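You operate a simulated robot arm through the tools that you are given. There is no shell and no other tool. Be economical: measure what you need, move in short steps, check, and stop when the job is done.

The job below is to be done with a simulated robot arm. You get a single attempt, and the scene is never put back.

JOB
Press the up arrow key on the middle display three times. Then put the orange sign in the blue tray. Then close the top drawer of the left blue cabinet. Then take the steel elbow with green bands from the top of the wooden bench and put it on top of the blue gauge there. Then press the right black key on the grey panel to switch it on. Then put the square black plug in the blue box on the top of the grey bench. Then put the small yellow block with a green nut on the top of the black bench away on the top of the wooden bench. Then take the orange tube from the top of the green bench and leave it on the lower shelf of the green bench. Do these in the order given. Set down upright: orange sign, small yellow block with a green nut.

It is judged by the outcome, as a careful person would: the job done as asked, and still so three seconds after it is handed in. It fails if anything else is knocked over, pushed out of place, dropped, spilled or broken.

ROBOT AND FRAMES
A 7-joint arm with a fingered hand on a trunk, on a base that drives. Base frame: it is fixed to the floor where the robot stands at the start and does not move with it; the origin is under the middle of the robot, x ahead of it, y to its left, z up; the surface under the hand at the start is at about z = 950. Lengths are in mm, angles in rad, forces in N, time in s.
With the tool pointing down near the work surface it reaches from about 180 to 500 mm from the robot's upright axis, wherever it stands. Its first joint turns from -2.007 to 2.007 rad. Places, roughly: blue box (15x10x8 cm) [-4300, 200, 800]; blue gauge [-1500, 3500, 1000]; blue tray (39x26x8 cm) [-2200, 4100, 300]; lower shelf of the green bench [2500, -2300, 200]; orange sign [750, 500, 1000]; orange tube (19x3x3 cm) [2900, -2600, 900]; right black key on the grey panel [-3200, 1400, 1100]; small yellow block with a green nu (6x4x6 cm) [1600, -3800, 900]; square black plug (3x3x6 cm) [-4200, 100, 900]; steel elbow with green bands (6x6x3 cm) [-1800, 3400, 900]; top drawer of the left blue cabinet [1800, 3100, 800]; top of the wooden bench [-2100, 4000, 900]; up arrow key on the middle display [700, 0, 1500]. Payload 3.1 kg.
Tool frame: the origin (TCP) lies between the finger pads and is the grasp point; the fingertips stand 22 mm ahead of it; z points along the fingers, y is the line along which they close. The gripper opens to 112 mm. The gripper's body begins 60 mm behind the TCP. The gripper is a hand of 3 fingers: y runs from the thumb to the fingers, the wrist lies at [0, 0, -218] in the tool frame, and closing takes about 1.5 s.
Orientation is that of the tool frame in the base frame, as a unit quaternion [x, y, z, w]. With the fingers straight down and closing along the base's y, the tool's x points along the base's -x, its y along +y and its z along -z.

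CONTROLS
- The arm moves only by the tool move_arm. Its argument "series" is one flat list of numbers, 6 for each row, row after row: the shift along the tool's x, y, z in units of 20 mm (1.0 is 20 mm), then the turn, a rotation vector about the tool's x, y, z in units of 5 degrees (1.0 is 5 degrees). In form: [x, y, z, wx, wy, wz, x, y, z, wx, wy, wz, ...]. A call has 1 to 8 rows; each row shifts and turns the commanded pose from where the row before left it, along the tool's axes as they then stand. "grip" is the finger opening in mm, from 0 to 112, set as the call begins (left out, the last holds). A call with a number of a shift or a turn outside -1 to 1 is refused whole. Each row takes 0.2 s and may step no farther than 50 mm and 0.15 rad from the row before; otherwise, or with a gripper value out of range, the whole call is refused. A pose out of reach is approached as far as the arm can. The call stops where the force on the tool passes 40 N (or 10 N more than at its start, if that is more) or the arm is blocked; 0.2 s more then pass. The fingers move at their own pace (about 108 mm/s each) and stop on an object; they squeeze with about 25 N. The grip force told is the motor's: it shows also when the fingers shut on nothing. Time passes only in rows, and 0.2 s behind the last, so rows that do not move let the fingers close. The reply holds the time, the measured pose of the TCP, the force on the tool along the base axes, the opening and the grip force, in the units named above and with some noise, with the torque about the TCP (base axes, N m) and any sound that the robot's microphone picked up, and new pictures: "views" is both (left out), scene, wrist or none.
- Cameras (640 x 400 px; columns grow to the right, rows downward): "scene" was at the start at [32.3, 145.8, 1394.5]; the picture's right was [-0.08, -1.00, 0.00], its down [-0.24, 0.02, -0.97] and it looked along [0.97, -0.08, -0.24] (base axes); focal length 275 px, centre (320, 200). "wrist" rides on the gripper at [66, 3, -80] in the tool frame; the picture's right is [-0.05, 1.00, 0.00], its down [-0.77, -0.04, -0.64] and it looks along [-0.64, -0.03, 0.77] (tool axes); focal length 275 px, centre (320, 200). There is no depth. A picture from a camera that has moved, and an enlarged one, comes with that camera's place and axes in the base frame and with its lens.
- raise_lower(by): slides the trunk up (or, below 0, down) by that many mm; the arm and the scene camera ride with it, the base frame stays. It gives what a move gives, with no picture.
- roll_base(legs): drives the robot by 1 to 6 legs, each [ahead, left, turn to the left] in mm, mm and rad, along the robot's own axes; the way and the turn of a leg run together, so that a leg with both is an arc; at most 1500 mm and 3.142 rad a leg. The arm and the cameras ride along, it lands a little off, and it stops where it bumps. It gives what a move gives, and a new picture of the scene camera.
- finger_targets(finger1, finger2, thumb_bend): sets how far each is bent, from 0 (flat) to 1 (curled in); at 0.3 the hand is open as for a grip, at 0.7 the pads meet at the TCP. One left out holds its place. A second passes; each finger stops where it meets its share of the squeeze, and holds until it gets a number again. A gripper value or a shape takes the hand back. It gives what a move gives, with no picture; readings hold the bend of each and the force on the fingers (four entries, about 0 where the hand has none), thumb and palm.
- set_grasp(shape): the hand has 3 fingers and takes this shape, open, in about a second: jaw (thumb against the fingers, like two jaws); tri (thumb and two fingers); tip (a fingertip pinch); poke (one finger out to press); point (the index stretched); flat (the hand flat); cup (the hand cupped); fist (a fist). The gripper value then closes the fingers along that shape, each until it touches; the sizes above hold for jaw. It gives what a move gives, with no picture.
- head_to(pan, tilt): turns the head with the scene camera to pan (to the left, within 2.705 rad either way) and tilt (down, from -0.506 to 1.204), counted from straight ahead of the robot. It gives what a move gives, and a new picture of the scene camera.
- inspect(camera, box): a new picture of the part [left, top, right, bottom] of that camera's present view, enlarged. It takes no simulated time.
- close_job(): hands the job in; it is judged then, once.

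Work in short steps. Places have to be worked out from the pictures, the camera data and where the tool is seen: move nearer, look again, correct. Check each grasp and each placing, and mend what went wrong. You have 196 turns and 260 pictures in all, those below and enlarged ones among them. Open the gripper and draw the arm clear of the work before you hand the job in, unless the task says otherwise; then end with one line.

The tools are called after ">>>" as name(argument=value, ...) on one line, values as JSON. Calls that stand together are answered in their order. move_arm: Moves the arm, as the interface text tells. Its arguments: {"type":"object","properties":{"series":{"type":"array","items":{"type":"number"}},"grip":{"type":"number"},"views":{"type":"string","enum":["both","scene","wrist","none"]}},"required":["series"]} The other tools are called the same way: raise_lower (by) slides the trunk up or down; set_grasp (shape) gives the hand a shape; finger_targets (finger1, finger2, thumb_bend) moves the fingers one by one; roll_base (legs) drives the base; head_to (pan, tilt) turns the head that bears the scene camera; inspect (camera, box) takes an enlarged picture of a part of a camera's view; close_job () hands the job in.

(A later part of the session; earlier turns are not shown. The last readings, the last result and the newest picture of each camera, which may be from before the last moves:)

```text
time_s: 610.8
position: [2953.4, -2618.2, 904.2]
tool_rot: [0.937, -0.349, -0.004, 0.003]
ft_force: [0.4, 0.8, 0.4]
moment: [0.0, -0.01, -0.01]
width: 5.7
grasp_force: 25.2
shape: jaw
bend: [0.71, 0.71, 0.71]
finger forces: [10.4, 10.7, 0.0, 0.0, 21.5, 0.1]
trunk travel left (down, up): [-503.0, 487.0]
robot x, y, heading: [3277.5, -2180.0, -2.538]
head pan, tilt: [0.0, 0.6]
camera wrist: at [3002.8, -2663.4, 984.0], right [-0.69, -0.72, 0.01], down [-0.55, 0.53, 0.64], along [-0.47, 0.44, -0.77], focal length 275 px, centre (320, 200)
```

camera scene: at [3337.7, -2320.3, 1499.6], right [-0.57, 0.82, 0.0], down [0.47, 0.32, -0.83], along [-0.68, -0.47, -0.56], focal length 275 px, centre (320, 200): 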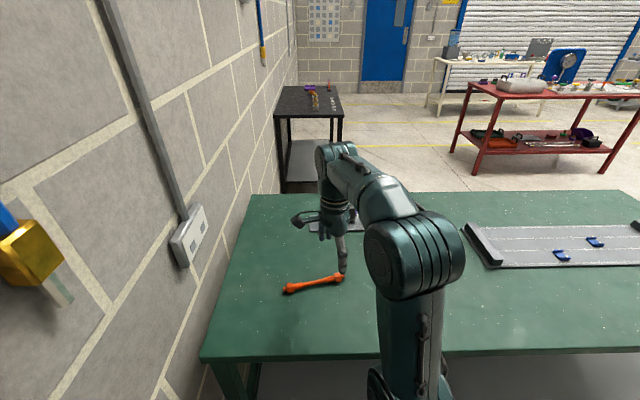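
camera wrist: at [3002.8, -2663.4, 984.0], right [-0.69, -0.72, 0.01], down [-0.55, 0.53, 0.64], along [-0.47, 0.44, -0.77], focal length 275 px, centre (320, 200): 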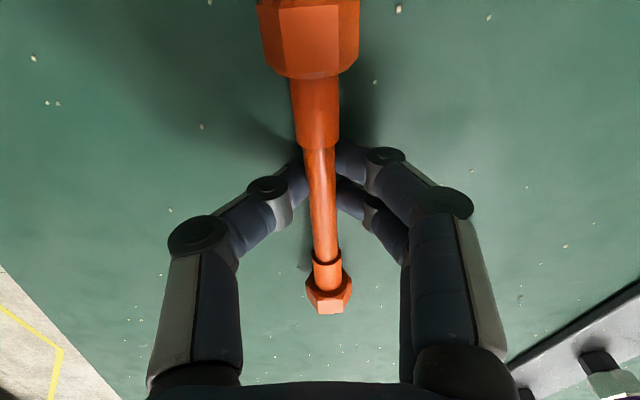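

Gripped. I lift, back off, and look at the lower shelf.

>>> raise_lower(by=150)

>>> roll_base(legs=[[-500, 0, 0], [0, -250, 0]])

>>> raise_lower(by=-400)

>>> head_to(pan=0.0, tilt=0.5)

>>> inspect(camera="wrist", box=[0, 0, 640, 400])

```text
time_s: 612.6
position: [2953.9, -2619.1, 1054.3]
tool_rot: [0.937, -0.35, -0.004, 0.003]
ft_force: [-0.1, -0.3, -1.0]
moment: [0.02, 0.01, 0.02]
width: 5.7
grasp_force: 24.8
shape: jaw
bend: [0.71, 0.71, 0.71]
finger forces: [10.4, 10.8, 0.0, 0.0, 21.6, 0.0]
trunk travel left (down, up): [-653.0, 337.0]
robot x, y, heading: [3277.3, -2177.7, -2.54]
head pan, tilt: [0.0, 0.6]
```

```text
time_s: 616.9
position: [3218.8, -2140.3, 1055.4]
tool_rot: [0.939, -0.345, -0.004, 0.003]
ft_force: [-0.4, 0.1, -1.2]
moment: [-0.04, 0.0, -0.01]
width: 5.5
grasp_force: 25.1
shape: jaw
bend: [0.71, 0.71, 0.71]
finger forces: [10.3, 10.7, 0.0, 0.0, 21.6, 0.0]
trunk travel left (down, up): [-653.0, 337.0]
robot x, y, heading: [3534.6, -1696.1, -2.523]
head pan, tilt: [0.0, 0.6]
camera scene: at [3598.3, -1836.6, 1539.7], right [-0.58, 0.82, 0.0], down [0.46, 0.33, -0.82], along [-0.67, -0.48, -0.57], focal length 275 px, centre (320, 200)
```

scene: 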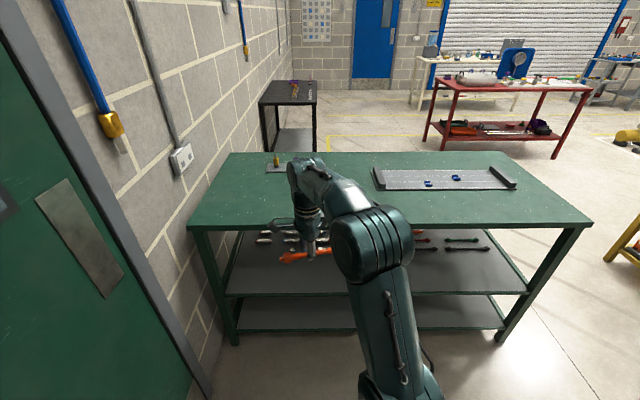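

```text
time_s: 620.7
position: [3219.0, -2140.1, 654.1]
tool_rot: [0.939, -0.344, -0.005, 0.003]
ft_force: [0.0, 0.0, -0.9]
moment: [0.0, 0.0, 0.01]
width: 5.9
grasp_force: 25.1
shape: jaw
bend: [0.71, 0.71, 0.71]
finger forces: [10.2, 10.7, 0.0, 0.0, 21.5, 0.1]
trunk travel left (down, up): [-253.0, 737.0]
robot x, y, heading: [3536.3, -1694.7, -2.526]
head pan, tilt: [0.0, 0.6]
```

```text
time_s: 621.4
position: [3219.8, -2140.1, 654.1]
tool_rot: [0.939, -0.344, -0.004, 0.003]
ft_force: [-0.9, 0.9, -0.8]
moment: [-0.02, -0.01, 0.02]
width: 5.6
grasp_force: 24.6
shape: jaw
bend: [0.71, 0.71, 0.71]
finger forces: [10.2, 10.7, 0.0, 0.0, 21.5, 0.0]
trunk travel left (down, up): [-253.0, 737.0]
robot x, y, heading: [3533.6, -1701.1, -2.523]
head pan, tilt: [0.0, 0.499]
camera scene: at [3596.8, -1838.9, 1148.7], right [-0.58, 0.82, 0.0], down [0.39, 0.28, -0.88], along [-0.72, -0.51, -0.48], focal length 275 px, centre (320, 200)
```

scene: 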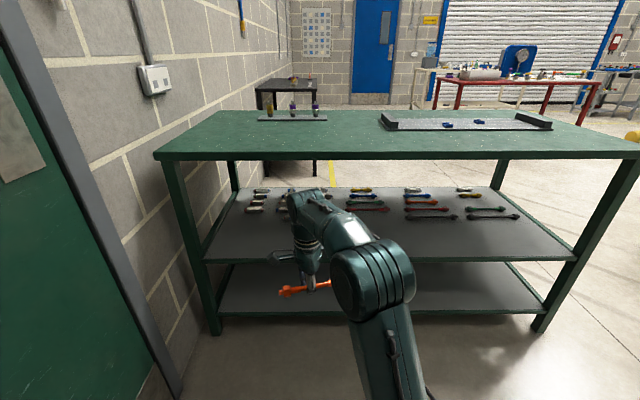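

```text
1.00 times, centred on (320, 200) of wrist (not enlarged: the box is as wide or as high as the picture)
camera zoom: at [3268.9, -2184.9, 734.0], right [-0.68, -0.73, 0.01], down [-0.56, 0.53, 0.64], along [-0.47, 0.43, -0.77], focal length 275 px, centre (320, 200)
```

zoom: 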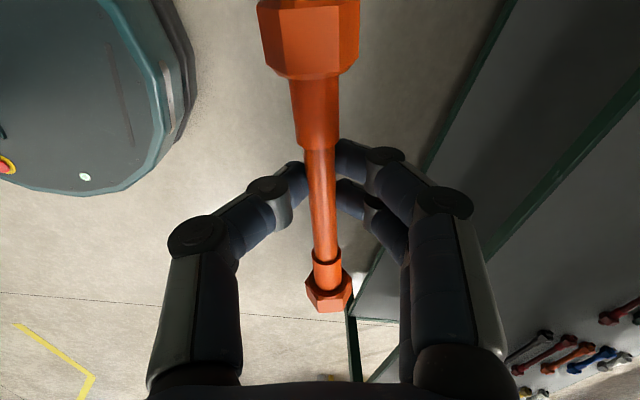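

The bottom (lower) shelf is at z ≈ 190 and empty, the middle one at ≈ 460. I lower the trunk fully and pitch the hand 45° forward about the tube's axis.

>>> raise_lower(by=-250)

>>> move_arm(series=[0, 0, 0, -1, 0, 0, 0, 0, 0, -1, 0, 0, 0, 0, 0, -1, 0, 0, 0, 0, 0, -1, 0, 0, 0, 0, 0, -1, 0, 0, 0, 0, 0, -1, 0, 0, 0, 0, 0, -1, 0, 0, 0, 0, 0, -1, 0, 0], views="both")

```text
time_s: 624.0
position: [3221.0, -2140.6, 404.2]
tool_rot: [0.939, -0.345, -0.004, 0.004]
ft_force: [0.1, 0.5, -1.2]
moment: [0.0, -0.02, 0.01]
width: 5.9
grasp_force: 25.0
shape: jaw
bend: [0.71, 0.71, 0.71]
finger forces: [10.2, 10.7, 0.0, 0.0, 21.5, 0.0]
trunk travel left (down, up): [-3.0, 987.0]
robot x, y, heading: [3535.1, -1696.1, -2.525]
head pan, tilt: [0.0, 0.499]
```

```text
time_s: 625.8
position: [3219.4, -2140.0, 404.6]
tool_rot: [0.881, -0.323, -0.122, 0.324]
ft_force: [-0.1, -0.1, -1.5]
moment: [0.01, -0.02, -0.02]
width: 5.5
grasp_force: 25.0
shape: jaw
bend: [0.71, 0.71, 0.71]
finger forces: [9.4, 10.0, 0.1, 0.0, 20.7, 0.0]
trunk travel left (down, up): [-3.0, 987.0]
robot x, y, heading: [3539.5, -1699.3, -2.526]
head pan, tilt: [0.0, 0.499]
camera scene: at [3596.8, -1838.8, 898.7], right [-0.58, 0.82, 0.0], down [0.39, 0.28, -0.88], along [-0.72, -0.51, -0.48], focal length 275 px, centre (320, 200)
camera wrist: at [3302.8, -2144.7, 466.4], right [-0.52, -0.55, 0.65], down [-0.3, 0.83, 0.46], along [-0.8, 0.05, -0.6], focal length 275 px, centre (320, 200)
```

scene: 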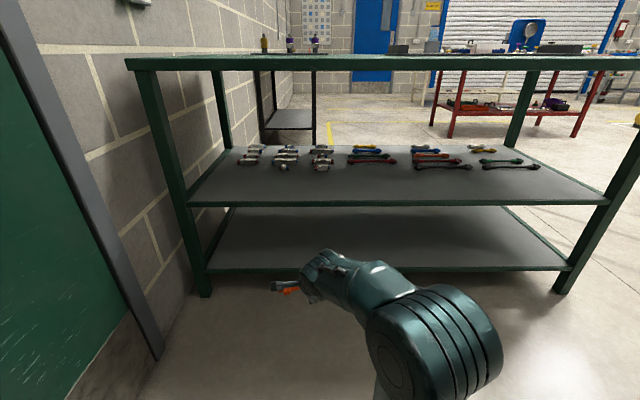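
wrist: 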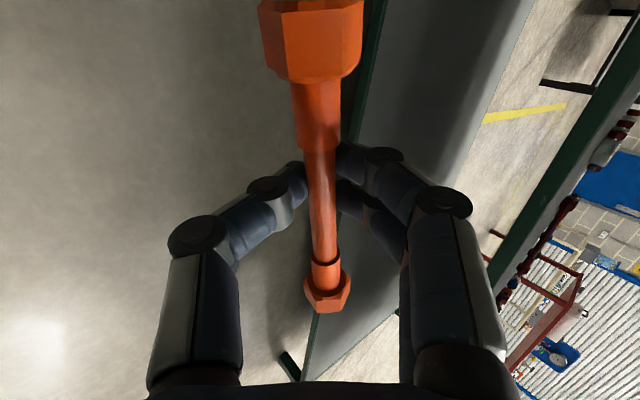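

Pitched 40°. Now I lower the hand straight down 140 mm.

>>> move_arm(series=[0, -0.643, 0.766, 0, 0, 0, 0, -0.643, 0.766, 0, 0, 0, 0, -0.643, 0.766, 0, 0, 0, 0, -0.643, 0.766, 0, 0, 0, 0, -0.643, 0.766, 0, 0, 0, 0, -0.643, 0.766, 0, 0, 0, 0, -0.643, 0.766, 0, 0, 0], views="both")

```text
time_s: 627.4
position: [3218.7, -2139.1, 264.4]
tool_rot: [0.881, -0.322, -0.121, 0.324]
ft_force: [0.0, 0.4, -1.7]
moment: [0.02, -0.03, -0.02]
width: 5.3
grasp_force: 25.0
shape: jaw
bend: [0.71, 0.71, 0.71]
finger forces: [8.5, 9.5, 0.0, 0.1, 19.6, 0.1]
trunk travel left (down, up): [-3.0, 987.0]
robot x, y, heading: [3531.1, -1696.2, -2.523]
head pan, tilt: [0.0, 0.499]
camera scene: at [3596.9, -1838.8, 898.7], right [-0.58, 0.82, 0.0], down [0.39, 0.28, -0.88], along [-0.72, -0.51, -0.48], focal length 275 px, centre (320, 200)
camera wrist: at [3302.1, -2144.0, 326.1], right [-0.52, -0.55, 0.65], down [-0.3, 0.83, 0.46], along [-0.8, 0.05, -0.6], focal length 275 px, centre (320, 200)
```

scene: 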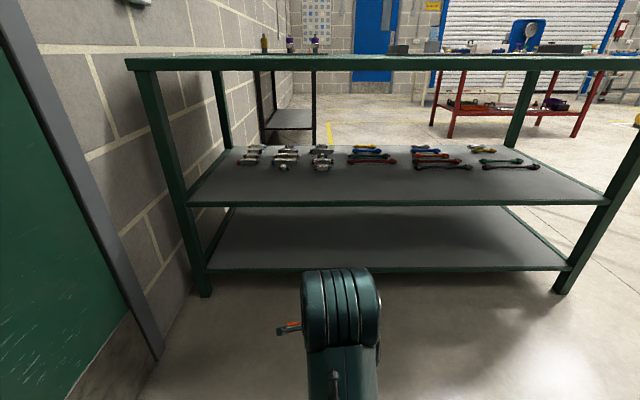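
wrist: 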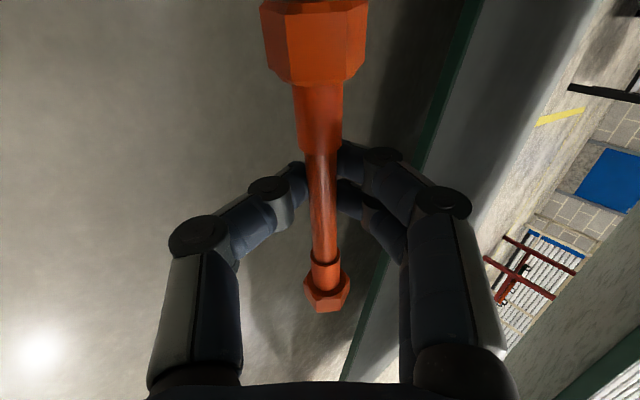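

Reached z 264. I drive forward 300 so the tube comes over the shelf edge, then check with both cameras.

>>> roll_base(legs=[[300, 0, 0]])

>>> inspect(camera="wrist", box=[0, 0, 640, 400])

```text
time_s: 629.4
position: [2973.7, -2311.4, 263.2]
tool_rot: [0.881, -0.323, -0.122, 0.324]
ft_force: [0.0, -0.9, 0.6]
moment: [-0.02, -0.03, 0.0]
width: 1.3
grasp_force: 25.0
shape: jaw
bend: [0.74, 0.74, 0.77]
finger forces: [0.0, 0.0, 0.0, 0.0, 0.1, 0.0]
trunk travel left (down, up): [-3.0, 987.0]
robot x, y, heading: [3289.7, -1866.5, -2.523]
head pan, tilt: [0.0, 0.499]
camera scene: at [3352.5, -2011.5, 898.7], right [-0.58, 0.82, 0.0], down [0.39, 0.28, -0.88], along [-0.72, -0.51, -0.48], focal length 275 px, centre (320, 200)
```

scene: 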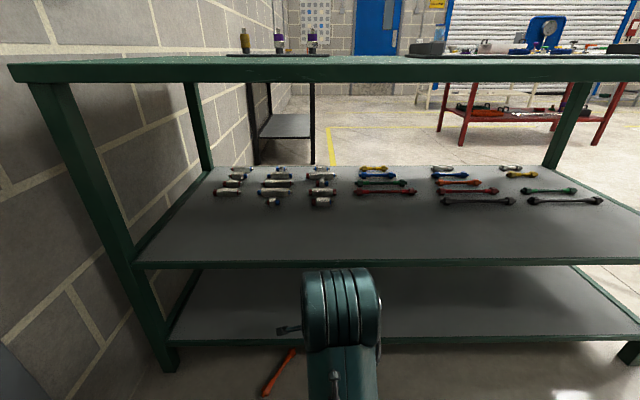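

```text
1.00 times, centred on (320, 200) of wrist (not enlarged: the box is as wide or as high as the picture)
camera zoom: at [3056.8, -2316.0, 326.3], right [-0.52, -0.55, 0.65], down [-0.3, 0.83, 0.46], along [-0.8, 0.05, -0.6], focal length 275 px, centre (320, 200)
```

zoom: 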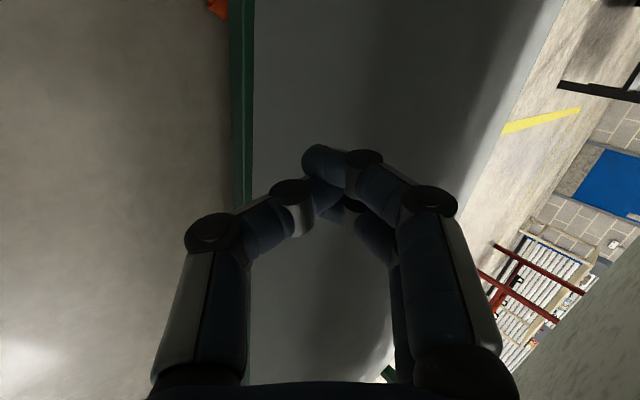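

The tube slipped out and fell on the floor in front of the shelf; I'll retrieve it. I back straight off and look.

>>> roll_base(legs=[[-300, 0, 0], [-150, 0, 0]])

>>> head_to(pan=0.25, tilt=0.6)

>>> inspect(camera="scene", box=[200, 150, 480, 340])

```text
time_s: 632.4
position: [3343.4, -2050.3, 264.4]
tool_rot: [0.881, -0.324, -0.122, 0.323]
ft_force: [0.1, -0.4, 0.1]
moment: [0.01, -0.01, -0.01]
width: 1.2
grasp_force: 25.6
shape: jaw
bend: [0.74, 0.74, 0.77]
finger forces: [0.1, 0.0, 0.0, 0.0, 0.0, 0.1]
trunk travel left (down, up): [-3.0, 987.0]
robot x, y, heading: [3660.4, -1609.6, -2.529]
head pan, tilt: [0.0, 0.499]
camera scene: at [3722.9, -1751.4, 898.7], right [-0.57, 0.82, 0.0], down [0.39, 0.28, -0.88], along [-0.72, -0.5, -0.48], focal length 275 px, centre (320, 200)
```

scene: 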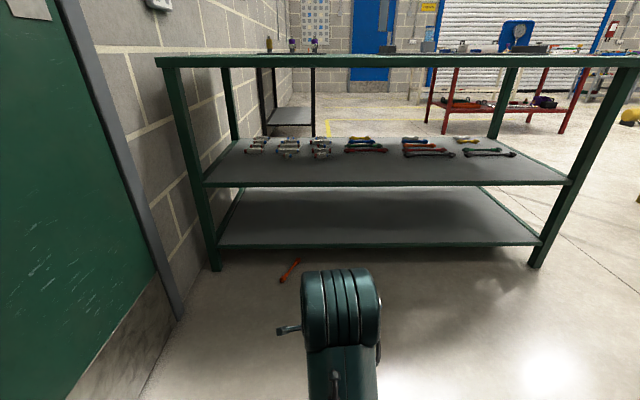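

```text
time_s: 633.2
position: [3343.5, -2051.5, 264.5]
tool_rot: [0.881, -0.324, -0.122, 0.324]
ft_force: [0.3, 0.3, -0.4]
moment: [0.01, -0.01, 0.01]
width: 1.1
grasp_force: 25.6
shape: jaw
bend: [0.74, 0.74, 0.77]
finger forces: [0.1, 0.1, 0.1, 0.0, 0.0, 0.0]
trunk travel left (down, up): [-3.0, 987.0]
robot x, y, heading: [3660.3, -1610.8, -2.527]
head pan, tilt: [0.25, 0.6]
camera scene: at [3739.8, -1766.2, 889.6], right [-0.76, 0.65, 0.0], down [0.37, 0.43, -0.83], along [-0.54, -0.63, -0.56], focal length 275 px, centre (320, 200)
```

scene: 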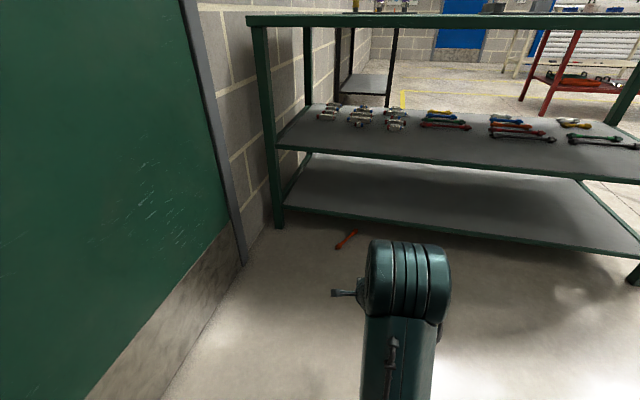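

```text
2.11 times, centred on (340, 245) of scene
camera zoom: at [3739.8, -1766.2, 889.6], right [-0.76, 0.65, 0.0], down [0.37, 0.43, -0.83], along [-0.54, -0.63, -0.56], focal length 579 px, centre (278, 105)
```

zoom: 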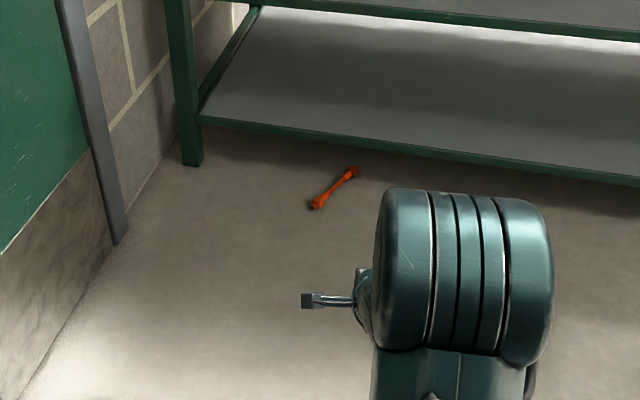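

The tube lies on the floor pointing under the shelf, its near end just outside. I re-orient the hand (undo the pitch, yaw to match the tube), and reposition the base.

>>> move_arm(series=[0, 0, 0, 1, 0, 0, 0, 0, 0, 1, 0, 0, 0, 0, 0, 1, 0, 0, 0, 0, 0, 1, 0, 0, 0, 0, 0, 1, 0, 0, 0, 0, 0, 1, 0, 0, 0, 0, 0, 1, 0, 0, 0, 0, 0, 1, 0, 0], grip=70, views="none")

>>> move_arm(series=[0, 0, 0, 0, 0, -1, 0, 0, 0, 0, 0, -1, 0, 0, 0, 0, 0, -1, 0, 0, 0, 0, 0, -1, 0, 0, 0, 0, 0, -1, 0, 0, 0, 0, 0, -1, 0, 0, 0, 0, 0, -1, 0, 0, 0, 0, 0, -1], views="none")

>>> move_arm(series=[0, 0, 0, 0, 0, -1, 0, 0, 0, 0, 0, -1, 0, 0, 0, 0, -1, 0, 0, 0, 0, 0, -1, 0, 0, 0, 0, 0, -1, 0, 0, 0, 0, 0, -1, 0, 0, 0, 0, 0, -1, 0], views="none")

>>> roll_base(legs=[[0, 200, 0], [380, 0, 0]])

>>> inspect(camera="wrist", box=[0, 0, 640, 400])

```text
time_s: 635.0
position: [3342.7, -2051.8, 264.4]
tool_rot: [0.938, -0.346, -0.005, 0.002]
ft_force: [0.3, -0.1, -1.1]
moment: [-0.02, 0.02, 0.0]
width: 69.8
grasp_force: 0.1
shape: jaw
bend: [0.71, 0.71, 0.69]
finger forces: [0.1, 0.0, 0.1, 0.0, 0.0, 0.1]
trunk travel left (down, up): [-3.0, 987.0]
robot x, y, heading: [3660.0, -1608.9, -2.528]
head pan, tilt: [0.25, 0.6]
```

```text
time_s: 636.8
position: [3344.8, -2050.5, 263.3]
tool_rot: [1.0, -0.003, -0.006, 0.002]
ft_force: [-0.4, -0.1, -0.1]
moment: [0.01, 0.01, 0.04]
width: 69.6
grasp_force: 0.1
shape: jaw
bend: [0.71, 0.71, 0.69]
finger forces: [0.1, 0.0, 0.0, 0.0, 0.0, 0.0]
trunk travel left (down, up): [-3.0, 987.0]
robot x, y, heading: [3664.6, -1605.8, -2.527]
head pan, tilt: [0.25, 0.6]
```

```text
time_s: 638.4
position: [3343.5, -2050.5, 264.2]
tool_rot: [0.972, 0.081, -0.221, 0.019]
ft_force: [0.2, -0.4, -0.7]
moment: [-0.01, 0.03, -0.03]
width: 69.8
grasp_force: 0.1
shape: jaw
bend: [0.71, 0.71, 0.69]
finger forces: [0.0, 0.0, 0.0, 0.1, 0.0, 0.0]
trunk travel left (down, up): [-3.0, 987.0]
robot x, y, heading: [3660.3, -1608.7, -2.535]
head pan, tilt: [0.25, 0.6]
```

```text
time_s: 642.0
position: [3149.6, -2432.4, 263.6]
tool_rot: [0.972, 0.079, -0.22, 0.018]
ft_force: [0.1, -0.3, 0.2]
moment: [0.0, 0.0, 0.01]
width: 69.6
grasp_force: 0.1
shape: jaw
bend: [0.71, 0.71, 0.69]
finger forces: [0.0, 0.0, 0.0, 0.0, 0.1, 0.0]
trunk travel left (down, up): [-3.0, 987.0]
robot x, y, heading: [3465.0, -1993.2, -2.529]
head pan, tilt: [0.25, 0.6]
camera scene: at [3545.7, -2148.1, 889.6], right [-0.76, 0.65, 0.0], down [0.37, 0.43, -0.82], along [-0.54, -0.63, -0.57], focal length 275 px, centre (320, 200)
```

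scene: 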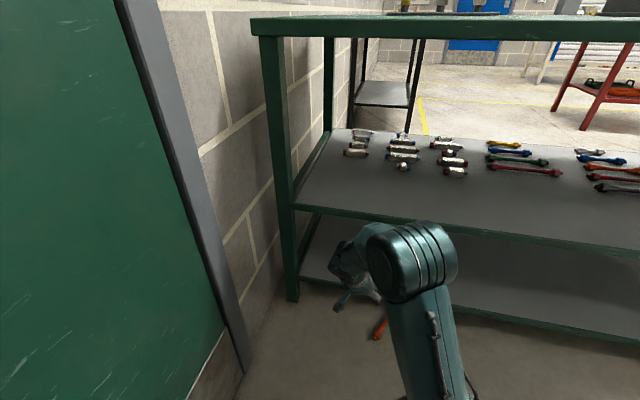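

```text
1.00 times, centred on (320, 200) of wrist (not enlarged: the box is as wide or as high as the picture)
camera zoom: at [3243.0, -2419.1, 307.2], right [0.12, -0.99, 0.02], down [-0.42, -0.03, 0.91], along [-0.9, -0.12, -0.42], focal length 275 px, centre (320, 200)
```

zoom: 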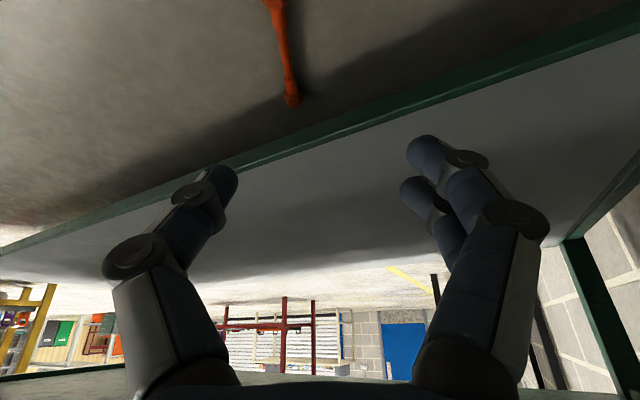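

I can see the tube end and the shelf lip. I lower the hand toward the tube's outer end, and check.

>>> move_arm(series=[0.05, -0.276, 1, 0, 0, 0, 0.05, -0.276, 1, 0, 0, 0, 0.05, -0.276, 1, 0, 0, 0, 0.05, -0.276, 1, 0, 0, 0, 0.05, -0.276, 1, 0, 0, 0, 0.05, -0.276, 1, 0, 0, 0, 0.05, -0.276, 1, 0, 0, 0, 0.05, -0.276, 1, 0, 0, 0], views="wrist")

```text
time_s: 643.8
position: [3081.7, -2399.5, 115.5]
tool_rot: [0.972, 0.081, -0.22, 0.019]
ft_force: [0.0, -0.2, 0.9]
moment: [-0.02, 0.03, -0.02]
width: 69.8
grasp_force: 0.0
shape: jaw
bend: [0.71, 0.71, 0.69]
finger forces: [0.0, 0.1, 0.0, 0.1, 0.0, 0.1]
trunk travel left (down, up): [-3.0, 987.0]
robot x, y, heading: [3467.8, -1987.7, -2.534]
head pan, tilt: [0.25, 0.6]
camera wrist: at [3174.9, -2386.0, 158.9], right [0.12, -0.99, 0.02], down [-0.42, -0.03, 0.91], along [-0.9, -0.12, -0.42], focal length 275 px, centre (320, 200)
```

wrist: 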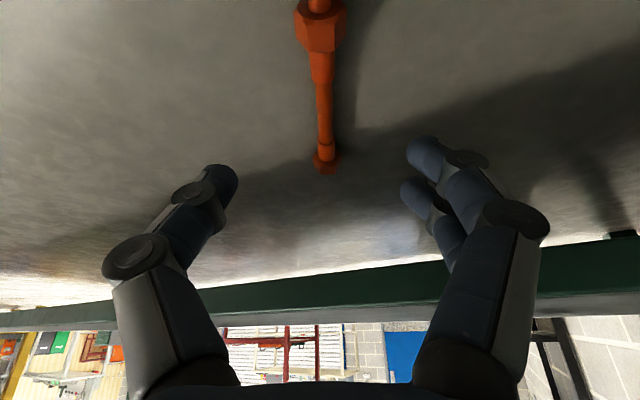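

Good alignment. I descend toward the pipe just inside the hex end, carefully near the floor.

>>> move_arm(series=[0.04, 0.02, 1, 0, 0, 0, 0.04, 0.02, 1, 0, 0, 0, 0.04, 0.02, 1, 0, 0, 0, 0.04, 0.02, 1, 0, 0, 0, 0, 0, 0, 0, 0, 0], views="wrist")

```text
time_s: 645.0
position: [3049.0, -2407.3, 41.5]
tool_rot: [0.972, 0.082, -0.221, 0.02]
ft_force: [0.0, 0.7, -0.7]
moment: [-0.01, 0.01, 0.04]
width: 69.7
grasp_force: 0.1
shape: jaw
bend: [0.71, 0.71, 0.69]
finger forces: [0.1, 0.1, 0.0, 0.0, 0.1, 0.1]
trunk travel left (down, up): [-3.0, 987.0]
robot x, y, heading: [3467.0, -1991.1, -2.527]
head pan, tilt: [0.25, 0.6]
camera wrist: at [3143.2, -2393.4, 85.5], right [0.12, -0.99, 0.02], down [-0.42, -0.03, 0.91], along [-0.9, -0.12, -0.42], focal length 275 px, centre (320, 200)
```

wrist: 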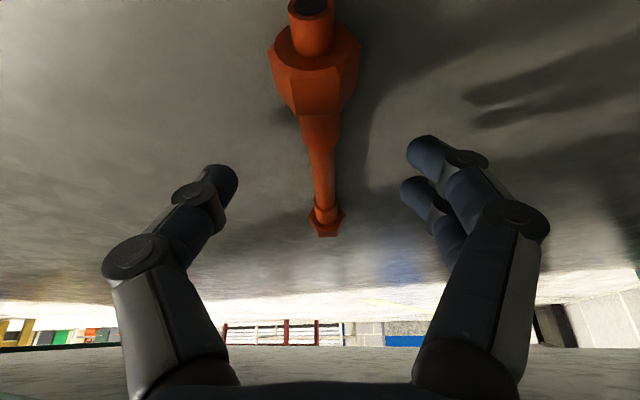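

Fingers straddle the pipe. I go 13 mm lower and close.

>>> move_arm(series=[0.14, 0, 0.3, 0, 0, 0, 0.14, 0, 0.3, 0, 0, 0, 0, 0, 0, 0, 0, 0], views="none")

>>> move_arm(series=[0, 0, 0, 0, 0, 0, 0, 0, 0, 0, 0, 0, 0, 0, 0, 0, 0, 0, 0, 0, 0, 0, 0, 0, 0, 0, 0, 0, 0, 0, 0, 0, 0, 0, 0, 0], grip=0, views="wrist")

```text
time_s: 645.8
position: [3049.4, -2405.4, 28.9]
tool_rot: [0.972, 0.08, -0.221, 0.019]
ft_force: [-0.2, -1.3, 0.0]
moment: [0.06, 0.0, 0.0]
width: 69.5
grasp_force: 0.2
shape: jaw
bend: [0.71, 0.71, 0.69]
finger forces: [0.0, 0.0, 0.0, 0.0, 0.0, 0.1]
trunk travel left (down, up): [-3.0, 987.0]
robot x, y, heading: [3471.2, -1987.6, -2.53]
head pan, tilt: [0.25, 0.6]
```

```text
time_s: 647.2
position: [3050.0, -2406.0, 28.6]
tool_rot: [0.972, 0.08, -0.221, 0.019]
ft_force: [-1.2, 0.6, 2.0]
moment: [-0.04, 0.03, 0.03]
width: 5.4
grasp_force: 24.8
shape: jaw
bend: [0.71, 0.71, 0.7]
finger forces: [11.0, 9.6, 0.1, 0.0, 21.3, 0.0]
trunk travel left (down, up): [-3.0, 987.0]
robot x, y, heading: [3470.0, -1994.3, -2.533]
head pan, tilt: [0.25, 0.6]
camera wrist: at [3143.3, -2393.3, 72.5], right [0.12, -0.99, 0.02], down [-0.42, -0.03, 0.91], along [-0.9, -0.12, -0.42], focal length 275 px, centre (320, 200)
```

wrist: 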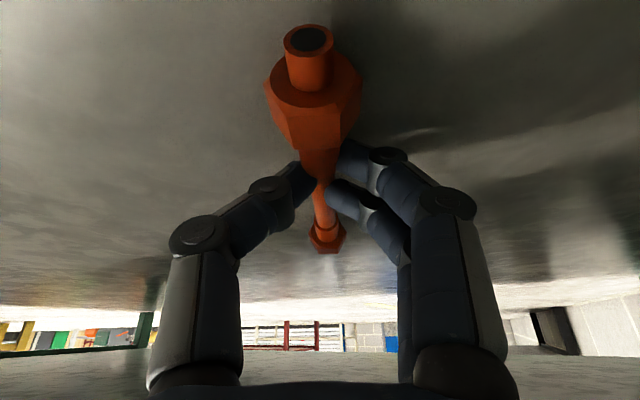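

Gripped near the middle of the tube. I lift 12 mm and pull it out from under the shelf.

>>> move_arm(series=[-0.13, 0, -0.27, 0, 0, 0, -0.13, 0, -0.27, 0, 0, 0, 0, 0, 0, 0, 0, 0], views="none")

>>> roll_base(legs=[[-100, 0, 0], [-130, 0, 0]])

>>> inspect(camera="wrist", box=[0, 0, 640, 400])

```text
time_s: 648.0
position: [3049.6, -2406.7, 41.0]
tool_rot: [0.972, 0.081, -0.221, 0.019]
ft_force: [0.8, -0.2, -0.2]
moment: [-0.03, -0.03, -0.01]
width: 4.9
grasp_force: 25.1
shape: jaw
bend: [0.71, 0.71, 0.7]
finger forces: [11.4, 9.6, 0.1, 0.0, 19.2, 0.1]
trunk travel left (down, up): [-3.0, 987.0]
robot x, y, heading: [3467.1, -1990.9, -2.53]
head pan, tilt: [0.25, 0.6]
```

```text
time_s: 650.0
position: [3238.1, -2276.7, 39.6]
tool_rot: [0.972, 0.082, -0.221, 0.02]
ft_force: [0.8, 0.2, 0.0]
moment: [-0.02, 0.04, 0.0]
width: 4.7
grasp_force: 25.1
shape: jaw
bend: [0.71, 0.71, 0.7]
finger forces: [11.1, 9.7, 0.1, 0.0, 18.9, 0.0]
trunk travel left (down, up): [-3.0, 987.0]
robot x, y, heading: [3654.3, -1859.4, -2.527]
head pan, tilt: [0.25, 0.6]
camera scene: at [3732.9, -2016.4, 889.6], right [-0.76, 0.65, 0.0], down [0.37, 0.43, -0.82], along [-0.53, -0.63, -0.57], focal length 275 px, centre (320, 200)
```

scene: 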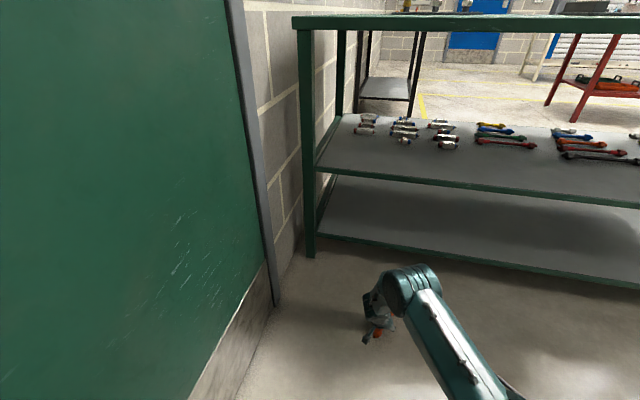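

```text
1.00 times, centred on (320, 200) of wrist (not enlarged: the box is as wide or as high as the picture)
camera zoom: at [3331.6, -2263.4, 84.5], right [0.13, -0.99, 0.02], down [-0.42, -0.03, 0.91], along [-0.9, -0.12, -0.42], focal length 275 px, centre (320, 200)
```

zoom: 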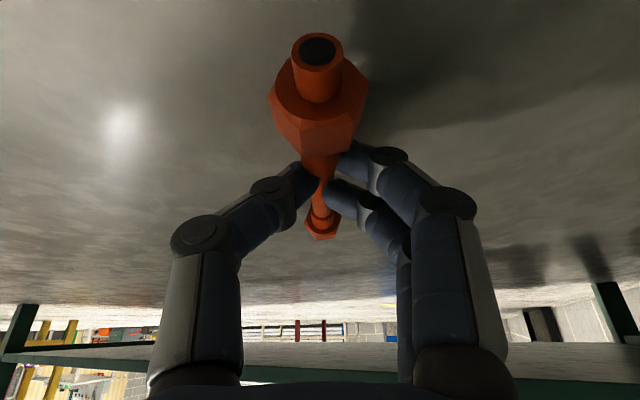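

The tube droops a bit because I hold it off-centre. It's clear of the shelf now, so I set it down, release, and re-grip at its middle with a steeper forward pitch.

>>> move_arm(series=[0.13, 0, 0.27, 0, 0, 0, 0.12, 0, 0.25, 0, 0, 0, 0, 0, 0, 0, 0, 0], views="none")

>>> move_arm(series=[0, 0, 0, 0, 0, 0, 0, 0, 0, 0, 0, 0, 0, 0, 0, 0, 0, 0, 0, 0, 0, 0, 0, 0], grip=60, views="wrist")

```text
time_s: 650.8
position: [3236.5, -2277.1, 32.0]
tool_rot: [0.971, 0.083, -0.221, 0.022]
ft_force: [4.8, 3.5, 14.8]
moment: [-0.02, 0.13, 0.07]
width: 4.5
grasp_force: 24.9
shape: jaw
bend: [0.71, 0.71, 0.7]
finger forces: [10.6, 15.6, 0.0, 0.1, 28.2, 0.0]
trunk travel left (down, up): [-3.0, 987.0]
robot x, y, heading: [3651.8, -1856.7, -2.529]
head pan, tilt: [0.25, 0.6]
```

```text
time_s: 651.8
position: [3237.6, -2276.1, 28.7]
tool_rot: [0.972, 0.083, -0.221, 0.02]
ft_force: [-0.8, -0.1, 0.0]
moment: [-0.02, 0.01, 0.01]
width: 59.2
grasp_force: 0.1
shape: jaw
bend: [0.72, 0.72, 0.7]
finger forces: [0.0, 0.0, 0.1, 0.0, 0.1, 0.0]
trunk travel left (down, up): [-3.0, 987.0]
robot x, y, heading: [3651.6, -1864.4, -2.529]
head pan, tilt: [0.25, 0.6]
camera wrist: at [3331.1, -2262.7, 72.9], right [0.13, -0.99, 0.02], down [-0.42, -0.03, 0.91], along [-0.9, -0.12, -0.42], focal length 275 px, centre (320, 200)
```

wrist: 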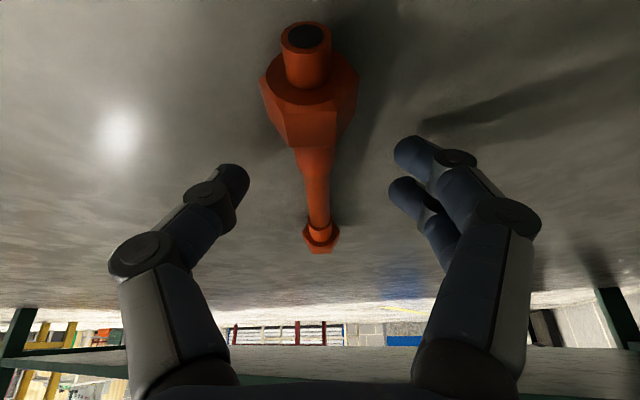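

The tube is flat again; its centre is about 22 mm ahead. I move forward, and re-grip.

>>> move_arm(series=[-0.5, -0.08, 0.23, 0, 0, 0, -0.5, -0.08, 0.23, 0, 0, 0, 0, 0, 0, 0, 0, 0], views="none")

>>> move_arm(series=[0, 0, 0, 0, 0, 0, 0, 0, 0, 0, 0, 0, 0, 0, 0, 0, 0, 0, 0, 0, 0, 0, 0, 0, 0, 0, 0, 0, 0, 0, 0, 0, 0, 0, 0, 0], grip=0, views="none")

>>> move_arm(series=[-0.2, 0, -0.45, 0, 0, 0, -0.42, 0, -0.906, 0, 0, 0, -0.42, 0, -0.906, 0, 0, 0, 0, 0, 0, 0, 0, 0], views="wrist")

```text
time_s: 652.6
position: [3216.0, -2275.0, 30.1]
tool_rot: [0.972, 0.082, -0.22, 0.019]
ft_force: [-0.1, -0.6, 0.1]
moment: [0.0, 0.0, 0.04]
width: 59.3
grasp_force: 0.1
shape: jaw
bend: [0.72, 0.72, 0.7]
finger forces: [0.0, 0.0, 0.1, 0.0, 0.0, 0.0]
trunk travel left (down, up): [-3.0, 987.0]
robot x, y, heading: [3653.0, -1860.9, -2.526]
head pan, tilt: [0.25, 0.6]
```

```text
time_s: 654.0
position: [3214.9, -2276.9, 30.9]
tool_rot: [0.972, 0.082, -0.22, 0.018]
ft_force: [-0.7, -0.4, 3.2]
moment: [-0.03, 0.03, 0.0]
width: 4.3
grasp_force: 25.5
shape: jaw
bend: [0.72, 0.7, 0.7]
finger forces: [10.6, 10.4, 0.0, 0.0, 19.6, 0.0]
trunk travel left (down, up): [-3.0, 987.0]
robot x, y, heading: [3652.9, -1857.0, -2.521]
head pan, tilt: [0.25, 0.6]
```

```text
time_s: 655.0
position: [3216.0, -2276.9, 79.5]
tool_rot: [0.972, 0.082, -0.221, 0.019]
ft_force: [0.8, 0.1, -0.5]
moment: [0.01, -0.01, -0.01]
width: 0.0
grasp_force: 25.5
shape: jaw
bend: [0.74, 0.73, 0.78]
finger forces: [0.2, 0.0, 0.0, 0.1, 0.0, 0.1]
trunk travel left (down, up): [-3.0, 987.0]
robot x, y, heading: [3657.6, -1858.5, -2.527]
head pan, tilt: [0.25, 0.6]
camera wrist: at [3309.6, -2264.3, 123.6], right [0.13, -0.99, 0.02], down [-0.42, -0.03, 0.91], along [-0.9, -0.13, -0.42], focal length 275 px, centre (320, 200)
```

wrist: 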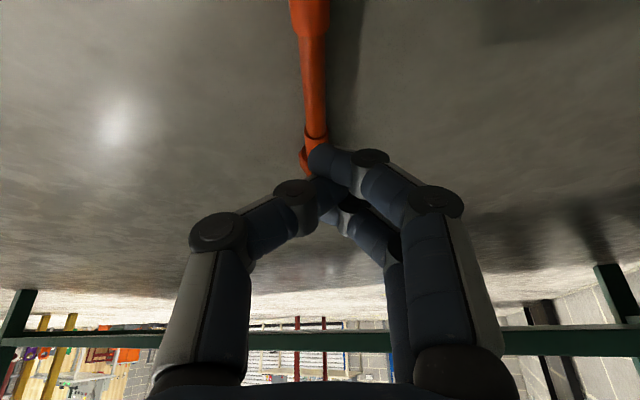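

The grip was too shallow and the tube stayed on the floor. I reopen, go down until the tips just touch the floor, and re-grip deeper.

>>> move_arm(series=[0, 0, 0, 0, 0, 0, 0, 0, 0, 0, 0, 0, 0.42, 0, 0.906, 0, 0, 0, 0.42, 0, 0.906, 0, 0, 0, 0.25, 0, 0.544, 0, 0, 0, 0, 0, 0, 0, 0, 0], grip=60, views="none")

>>> move_arm(series=[0.042, 0, 0.09, 0, 0, 0, 0.042, 0, 0.09, 0, 0, 0, 0, 0, 0, 0, 0, 0], views="wrist")

```text
time_s: 656.4
position: [3217.9, -2277.1, 26.9]
tool_rot: [0.972, 0.082, -0.221, 0.019]
ft_force: [-0.6, 0.9, 0.0]
moment: [0.0, 0.01, 0.02]
width: 59.3
grasp_force: 0.1
shape: jaw
bend: [0.72, 0.72, 0.7]
finger forces: [0.0, 0.1, 0.0, 0.0, 0.0, 0.1]
trunk travel left (down, up): [-3.0, 987.0]
robot x, y, heading: [3657.0, -1862.3, -2.526]
head pan, tilt: [0.25, 0.6]
```

```text
time_s: 657.2
position: [3215.6, -2278.2, 24.9]
tool_rot: [0.972, 0.083, -0.221, 0.021]
ft_force: [3.2, 0.3, 11.7]
moment: [-0.4, -0.18, 0.13]
width: 58.9
grasp_force: 0.1
shape: jaw
bend: [0.74, 0.72, 0.7]
finger forces: [11.9, 0.1, 0.0, 0.1, 0.1, 0.1]
trunk travel left (down, up): [-3.0, 987.0]
robot x, y, heading: [3651.0, -1858.9, -2.52]
head pan, tilt: [0.25, 0.6]
camera wrist: at [3308.6, -2264.2, 68.2], right [0.13, -0.99, 0.02], down [-0.42, -0.03, 0.91], along [-0.9, -0.13, -0.42], focal length 275 px, centre (320, 200)
```

wrist: 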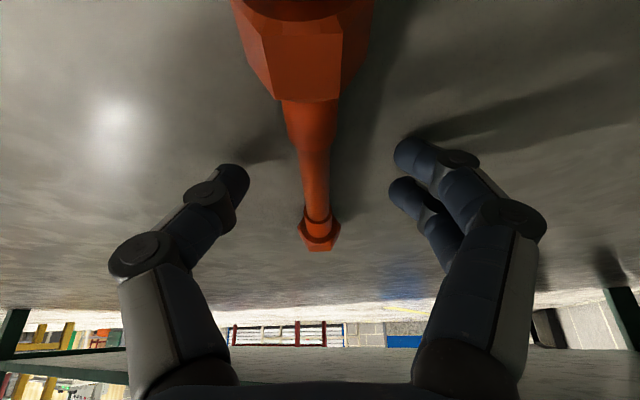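

One fingertip touches the floor at this height; I ease up 1 mm and close.

>>> move_arm(series=[-0.02, 0, -0.04, 0, 0, 0, 0, 0, 0, 0, 0, 0], views="none")

>>> move_arm(series=[0, 0, 0, 0, 0, 0, 0, 0, 0, 0, 0, 0, 0, 0, 0, 0, 0, 0, 0, 0, 0, 0, 0, 0, 0, 0, 0, 0, 0, 0, 0, 0, 0, 0, 0, 0, 0, 0, 0, 0, 0, 0], grip=0, views="none")

>>> move_arm(series=[-0.1, 0, -0.225, 0, 0, 0, -0.1, 0, -0.225, 0, 0, 0, 0, 0, 0, 0, 0, 0], views="wrist")

```text
time_s: 657.8
position: [3215.4, -2277.1, 26.3]
tool_rot: [0.972, 0.083, -0.22, 0.019]
ft_force: [1.8, 1.2, 9.7]
moment: [-0.35, -0.13, 0.05]
width: 59.3
grasp_force: 0.1
shape: jaw
bend: [0.74, 0.72, 0.7]
finger forces: [8.9, 0.0, 0.0, 0.0, 0.1, 0.0]
trunk travel left (down, up): [-3.0, 987.0]
robot x, y, heading: [3655.7, -1862.4, -2.526]
head pan, tilt: [0.25, 0.6]
```

```text
time_s: 659.4
position: [3215.3, -2277.8, 24.8]
tool_rot: [0.972, 0.082, -0.22, 0.019]
ft_force: [3.8, 2.9, 9.8]
moment: [-0.08, 0.08, 0.05]
width: 6.9
grasp_force: 25.0
shape: jaw
bend: [0.76, 0.66, 0.71]
finger forces: [5.7, 20.9, 0.0, 0.1, 27.0, 0.0]
trunk travel left (down, up): [-3.0, 987.0]
robot x, y, heading: [3653.3, -1860.8, -2.528]
head pan, tilt: [0.25, 0.6]
```

```text
time_s: 660.2
position: [3215.0, -2276.4, 33.9]
tool_rot: [0.972, 0.083, -0.22, 0.02]
ft_force: [-0.8, -0.4, -0.8]
moment: [-0.01, 0.02, 0.01]
width: 5.2
grasp_force: 24.9
shape: jaw
bend: [0.76, 0.62, 0.71]
finger forces: [7.0, 17.0, 0.1, 0.0, 22.5, 0.0]
trunk travel left (down, up): [-3.0, 987.0]
robot x, y, heading: [3650.6, -1855.9, -2.529]
head pan, tilt: [0.25, 0.6]
camera wrist: at [3309.1, -2263.6, 77.6], right [0.13, -0.99, 0.02], down [-0.42, -0.03, 0.91], along [-0.9, -0.12, -0.42], focal length 275 px, centre (320, 200)
```

wrist: 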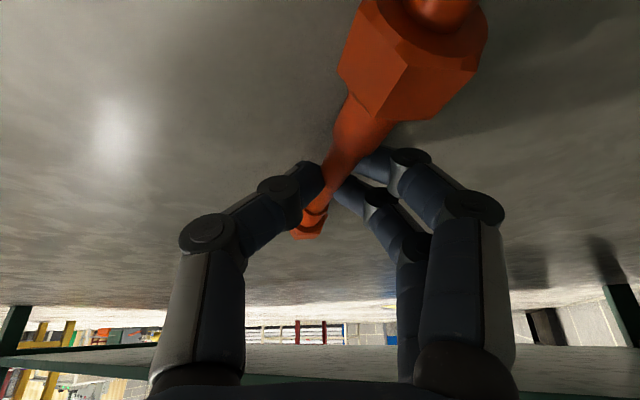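

The tube is held at its middle, slightly skewed but firmly. I lift further in a slow test and watch whether the grip holds.

>>> move_arm(series=[-0.3, 0, -0.65, 0, 0, 0, -0.3, 0, -0.65, 0, 0, 0, -0.3, 0, -0.65, 0, 0, 0, 0, 0, 0, 0, 0, 0, 0, 0, 0, 0, 0, 0], views="wrist")

```text
time_s: 661.4
position: [3216.9, -2277.2, 79.1]
tool_rot: [0.972, 0.082, -0.221, 0.02]
ft_force: [-0.3, 0.6, -1.8]
moment: [-0.01, -0.01, 0.02]
width: 4.7
grasp_force: 25.1
shape: jaw
bend: [0.76, 0.62, 0.71]
finger forces: [7.2, 15.9, 0.0, 0.1, 22.6, 0.0]
trunk travel left (down, up): [-3.0, 987.0]
robot x, y, heading: [3652.5, -1862.9, -2.528]
head pan, tilt: [0.25, 0.6]
camera wrist: at [3309.8, -2264.3, 121.0], right [0.13, -0.99, 0.02], down [-0.42, -0.03, 0.91], along [-0.9, -0.12, -0.42], focal length 275 px, centre (320, 200)
```

wrist: 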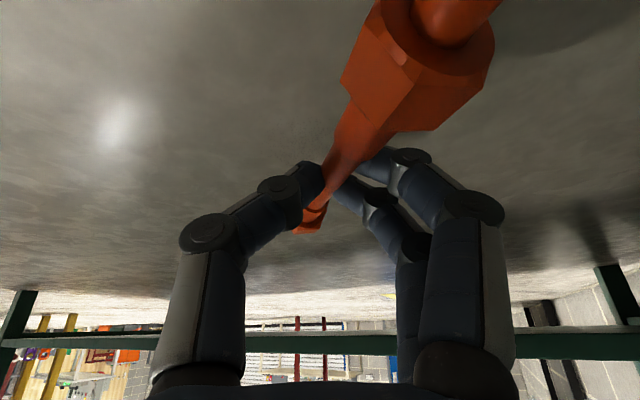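

It holds. I raise 175 mm with the trunk and check the tube again.

>>> raise_lower(by=180)

>>> move_arm(series=[0, 0, 0, 0, 0, 0], views="both")

```text
time_s: 663.4
position: [3217.2, -2278.5, 258.0]
tool_rot: [0.971, 0.084, -0.221, 0.02]
ft_force: [-0.6, -0.8, -1.4]
moment: [0.0, 0.03, 0.0]
width: 4.9
grasp_force: 24.9
shape: jaw
bend: [0.76, 0.62, 0.71]
finger forces: [7.1, 15.8, 0.0, 0.1, 22.4, 0.0]
trunk travel left (down, up): [-183.0, 807.0]
robot x, y, heading: [3651.6, -1858.3, -2.525]
head pan, tilt: [0.25, 0.6]
```

```text
time_s: 663.8
position: [3215.2, -2277.1, 257.2]
tool_rot: [0.972, 0.082, -0.221, 0.019]
ft_force: [0.7, -0.5, -1.3]
moment: [-0.01, 0.0, 0.01]
width: 4.7
grasp_force: 25.3
shape: jaw
bend: [0.76, 0.62, 0.71]
finger forces: [7.1, 15.8, 0.0, 0.0, 22.4, 0.0]
trunk travel left (down, up): [-183.0, 807.0]
robot x, y, heading: [3650.3, -1860.3, -2.527]
head pan, tilt: [0.25, 0.6]
camera scene: at [3732.8, -2016.5, 1069.6], right [-0.76, 0.65, 0.0], down [0.37, 0.43, -0.82], along [-0.53, -0.63, -0.57], focal length 275 px, centre (320, 200)
camera wrist: at [3309.8, -2264.3, 300.9], right [0.13, -0.99, 0.02], down [-0.42, -0.03, 0.91], along [-0.9, -0.12, -0.42], focal length 275 px, centre (320, 200)
```

scene: 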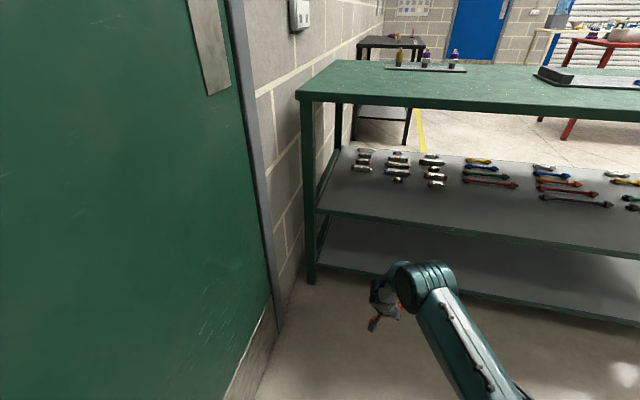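
wrist: 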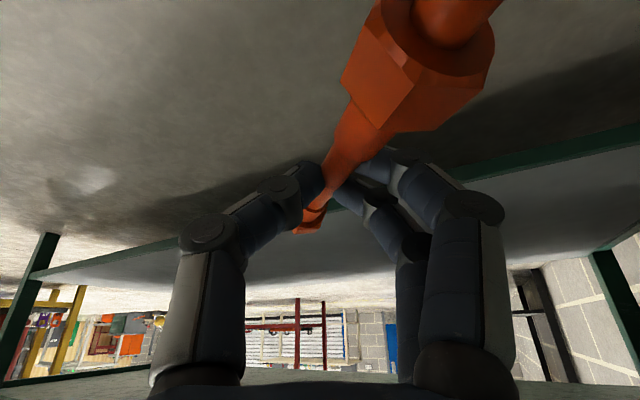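

Grip is stable. I drive forward 235 in two gentle legs so the tube's middle passes the shelf edge.

>>> roll_base(legs=[[80, 0, 0], [80, 0, 0], [75, 0, 0]])

>>> inspect(camera="wrist", box=[0, 0, 640, 400])

```text
time_s: 666.2
position: [3024.4, -2417.3, 257.8]
tool_rot: [0.971, 0.084, -0.221, 0.02]
ft_force: [-0.7, 0.2, -1.5]
moment: [0.01, -0.03, 0.04]
width: 4.8
grasp_force: 25.1
shape: jaw
bend: [0.76, 0.62, 0.71]
finger forces: [7.2, 15.7, 0.0, 0.0, 22.6, 0.0]
trunk travel left (down, up): [-183.0, 807.0]
robot x, y, heading: [3461.8, -1996.9, -2.524]
head pan, tilt: [0.25, 0.6]
camera scene: at [3539.9, -2153.7, 1069.6], right [-0.76, 0.65, 0.0], down [0.36, 0.43, -0.82], along [-0.53, -0.63, -0.57], focal length 275 px, centre (320, 200)
```

scene: 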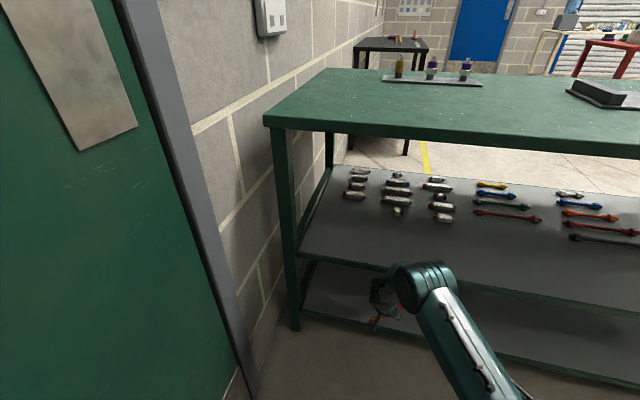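

```text
1.00 times, centred on (320, 200) of wrist (not enlarged: the box is as wide or as high as the picture)
camera zoom: at [3117.7, -2403.0, 301.0], right [0.13, -0.99, 0.02], down [-0.42, -0.04, 0.91], along [-0.9, -0.13, -0.42], focal length 275 px, centre (320, 200)
```

zoom: 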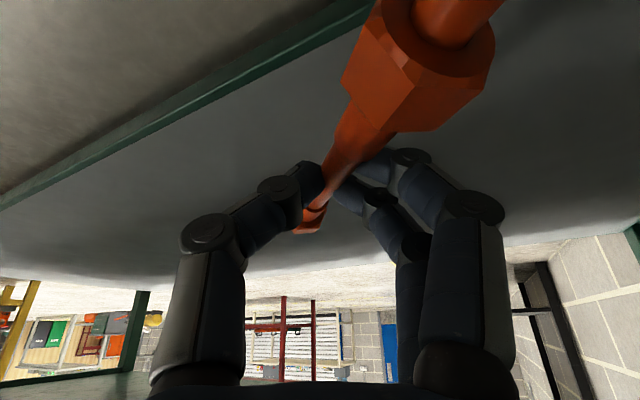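

The tube's middle is about 30 mm inside the shelf edge. I lower gently with the arm until contact.

>>> move_arm(series=[0.21, 0, 0.45, 0, 0, 0, 0.21, 0, 0.45, 0, 0, 0, 0.1, 0, 0.225, 0, 0, 0, 0, 0, 0, 0, 0, 0], views="none")

>>> move_arm(series=[0.1, 0, 0.225, 0, 0, 0, 0.1, 0, 0.225, 0, 0, 0, 0, 0, 0, 0, 0, 0], views="wrist")

```text
time_s: 667.2
position: [3024.0, -2416.1, 233.0]
tool_rot: [0.972, 0.084, -0.22, 0.02]
ft_force: [0.8, 0.0, -1.5]
moment: [0.01, -0.04, -0.04]
width: 5.0
grasp_force: 25.1
shape: jaw
bend: [0.76, 0.62, 0.71]
finger forces: [7.2, 15.6, 0.0, 0.0, 22.5, 0.1]
trunk travel left (down, up): [-183.0, 807.0]
robot x, y, heading: [3454.4, -1996.2, -2.522]
head pan, tilt: [0.25, 0.6]
```

```text
time_s: 668.0
position: [3022.5, -2416.9, 222.7]
tool_rot: [0.971, 0.084, -0.221, 0.02]
ft_force: [0.3, -0.3, -0.7]
moment: [0.02, -0.01, 0.0]
width: 4.9
grasp_force: 24.5
shape: jaw
bend: [0.76, 0.62, 0.71]
finger forces: [7.3, 15.7, 0.0, 0.0, 22.4, 0.0]
trunk travel left (down, up): [-183.0, 807.0]
robot x, y, heading: [3459.6, -1998.7, -2.522]
head pan, tilt: [0.25, 0.6]
camera wrist: at [3116.9, -2403.0, 266.4], right [0.13, -0.99, 0.02], down [-0.42, -0.04, 0.91], along [-0.9, -0.13, -0.42], focal length 275 px, centre (320, 200)
```

wrist: 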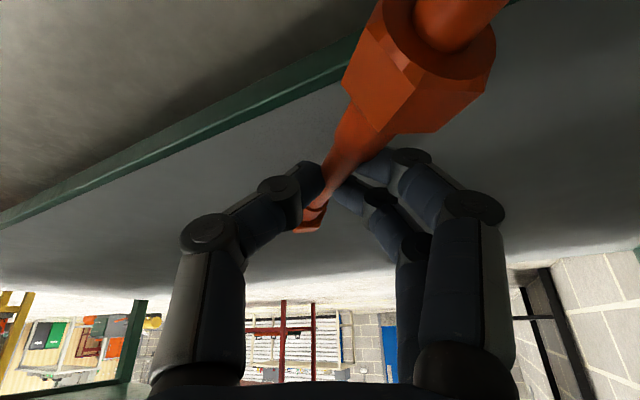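

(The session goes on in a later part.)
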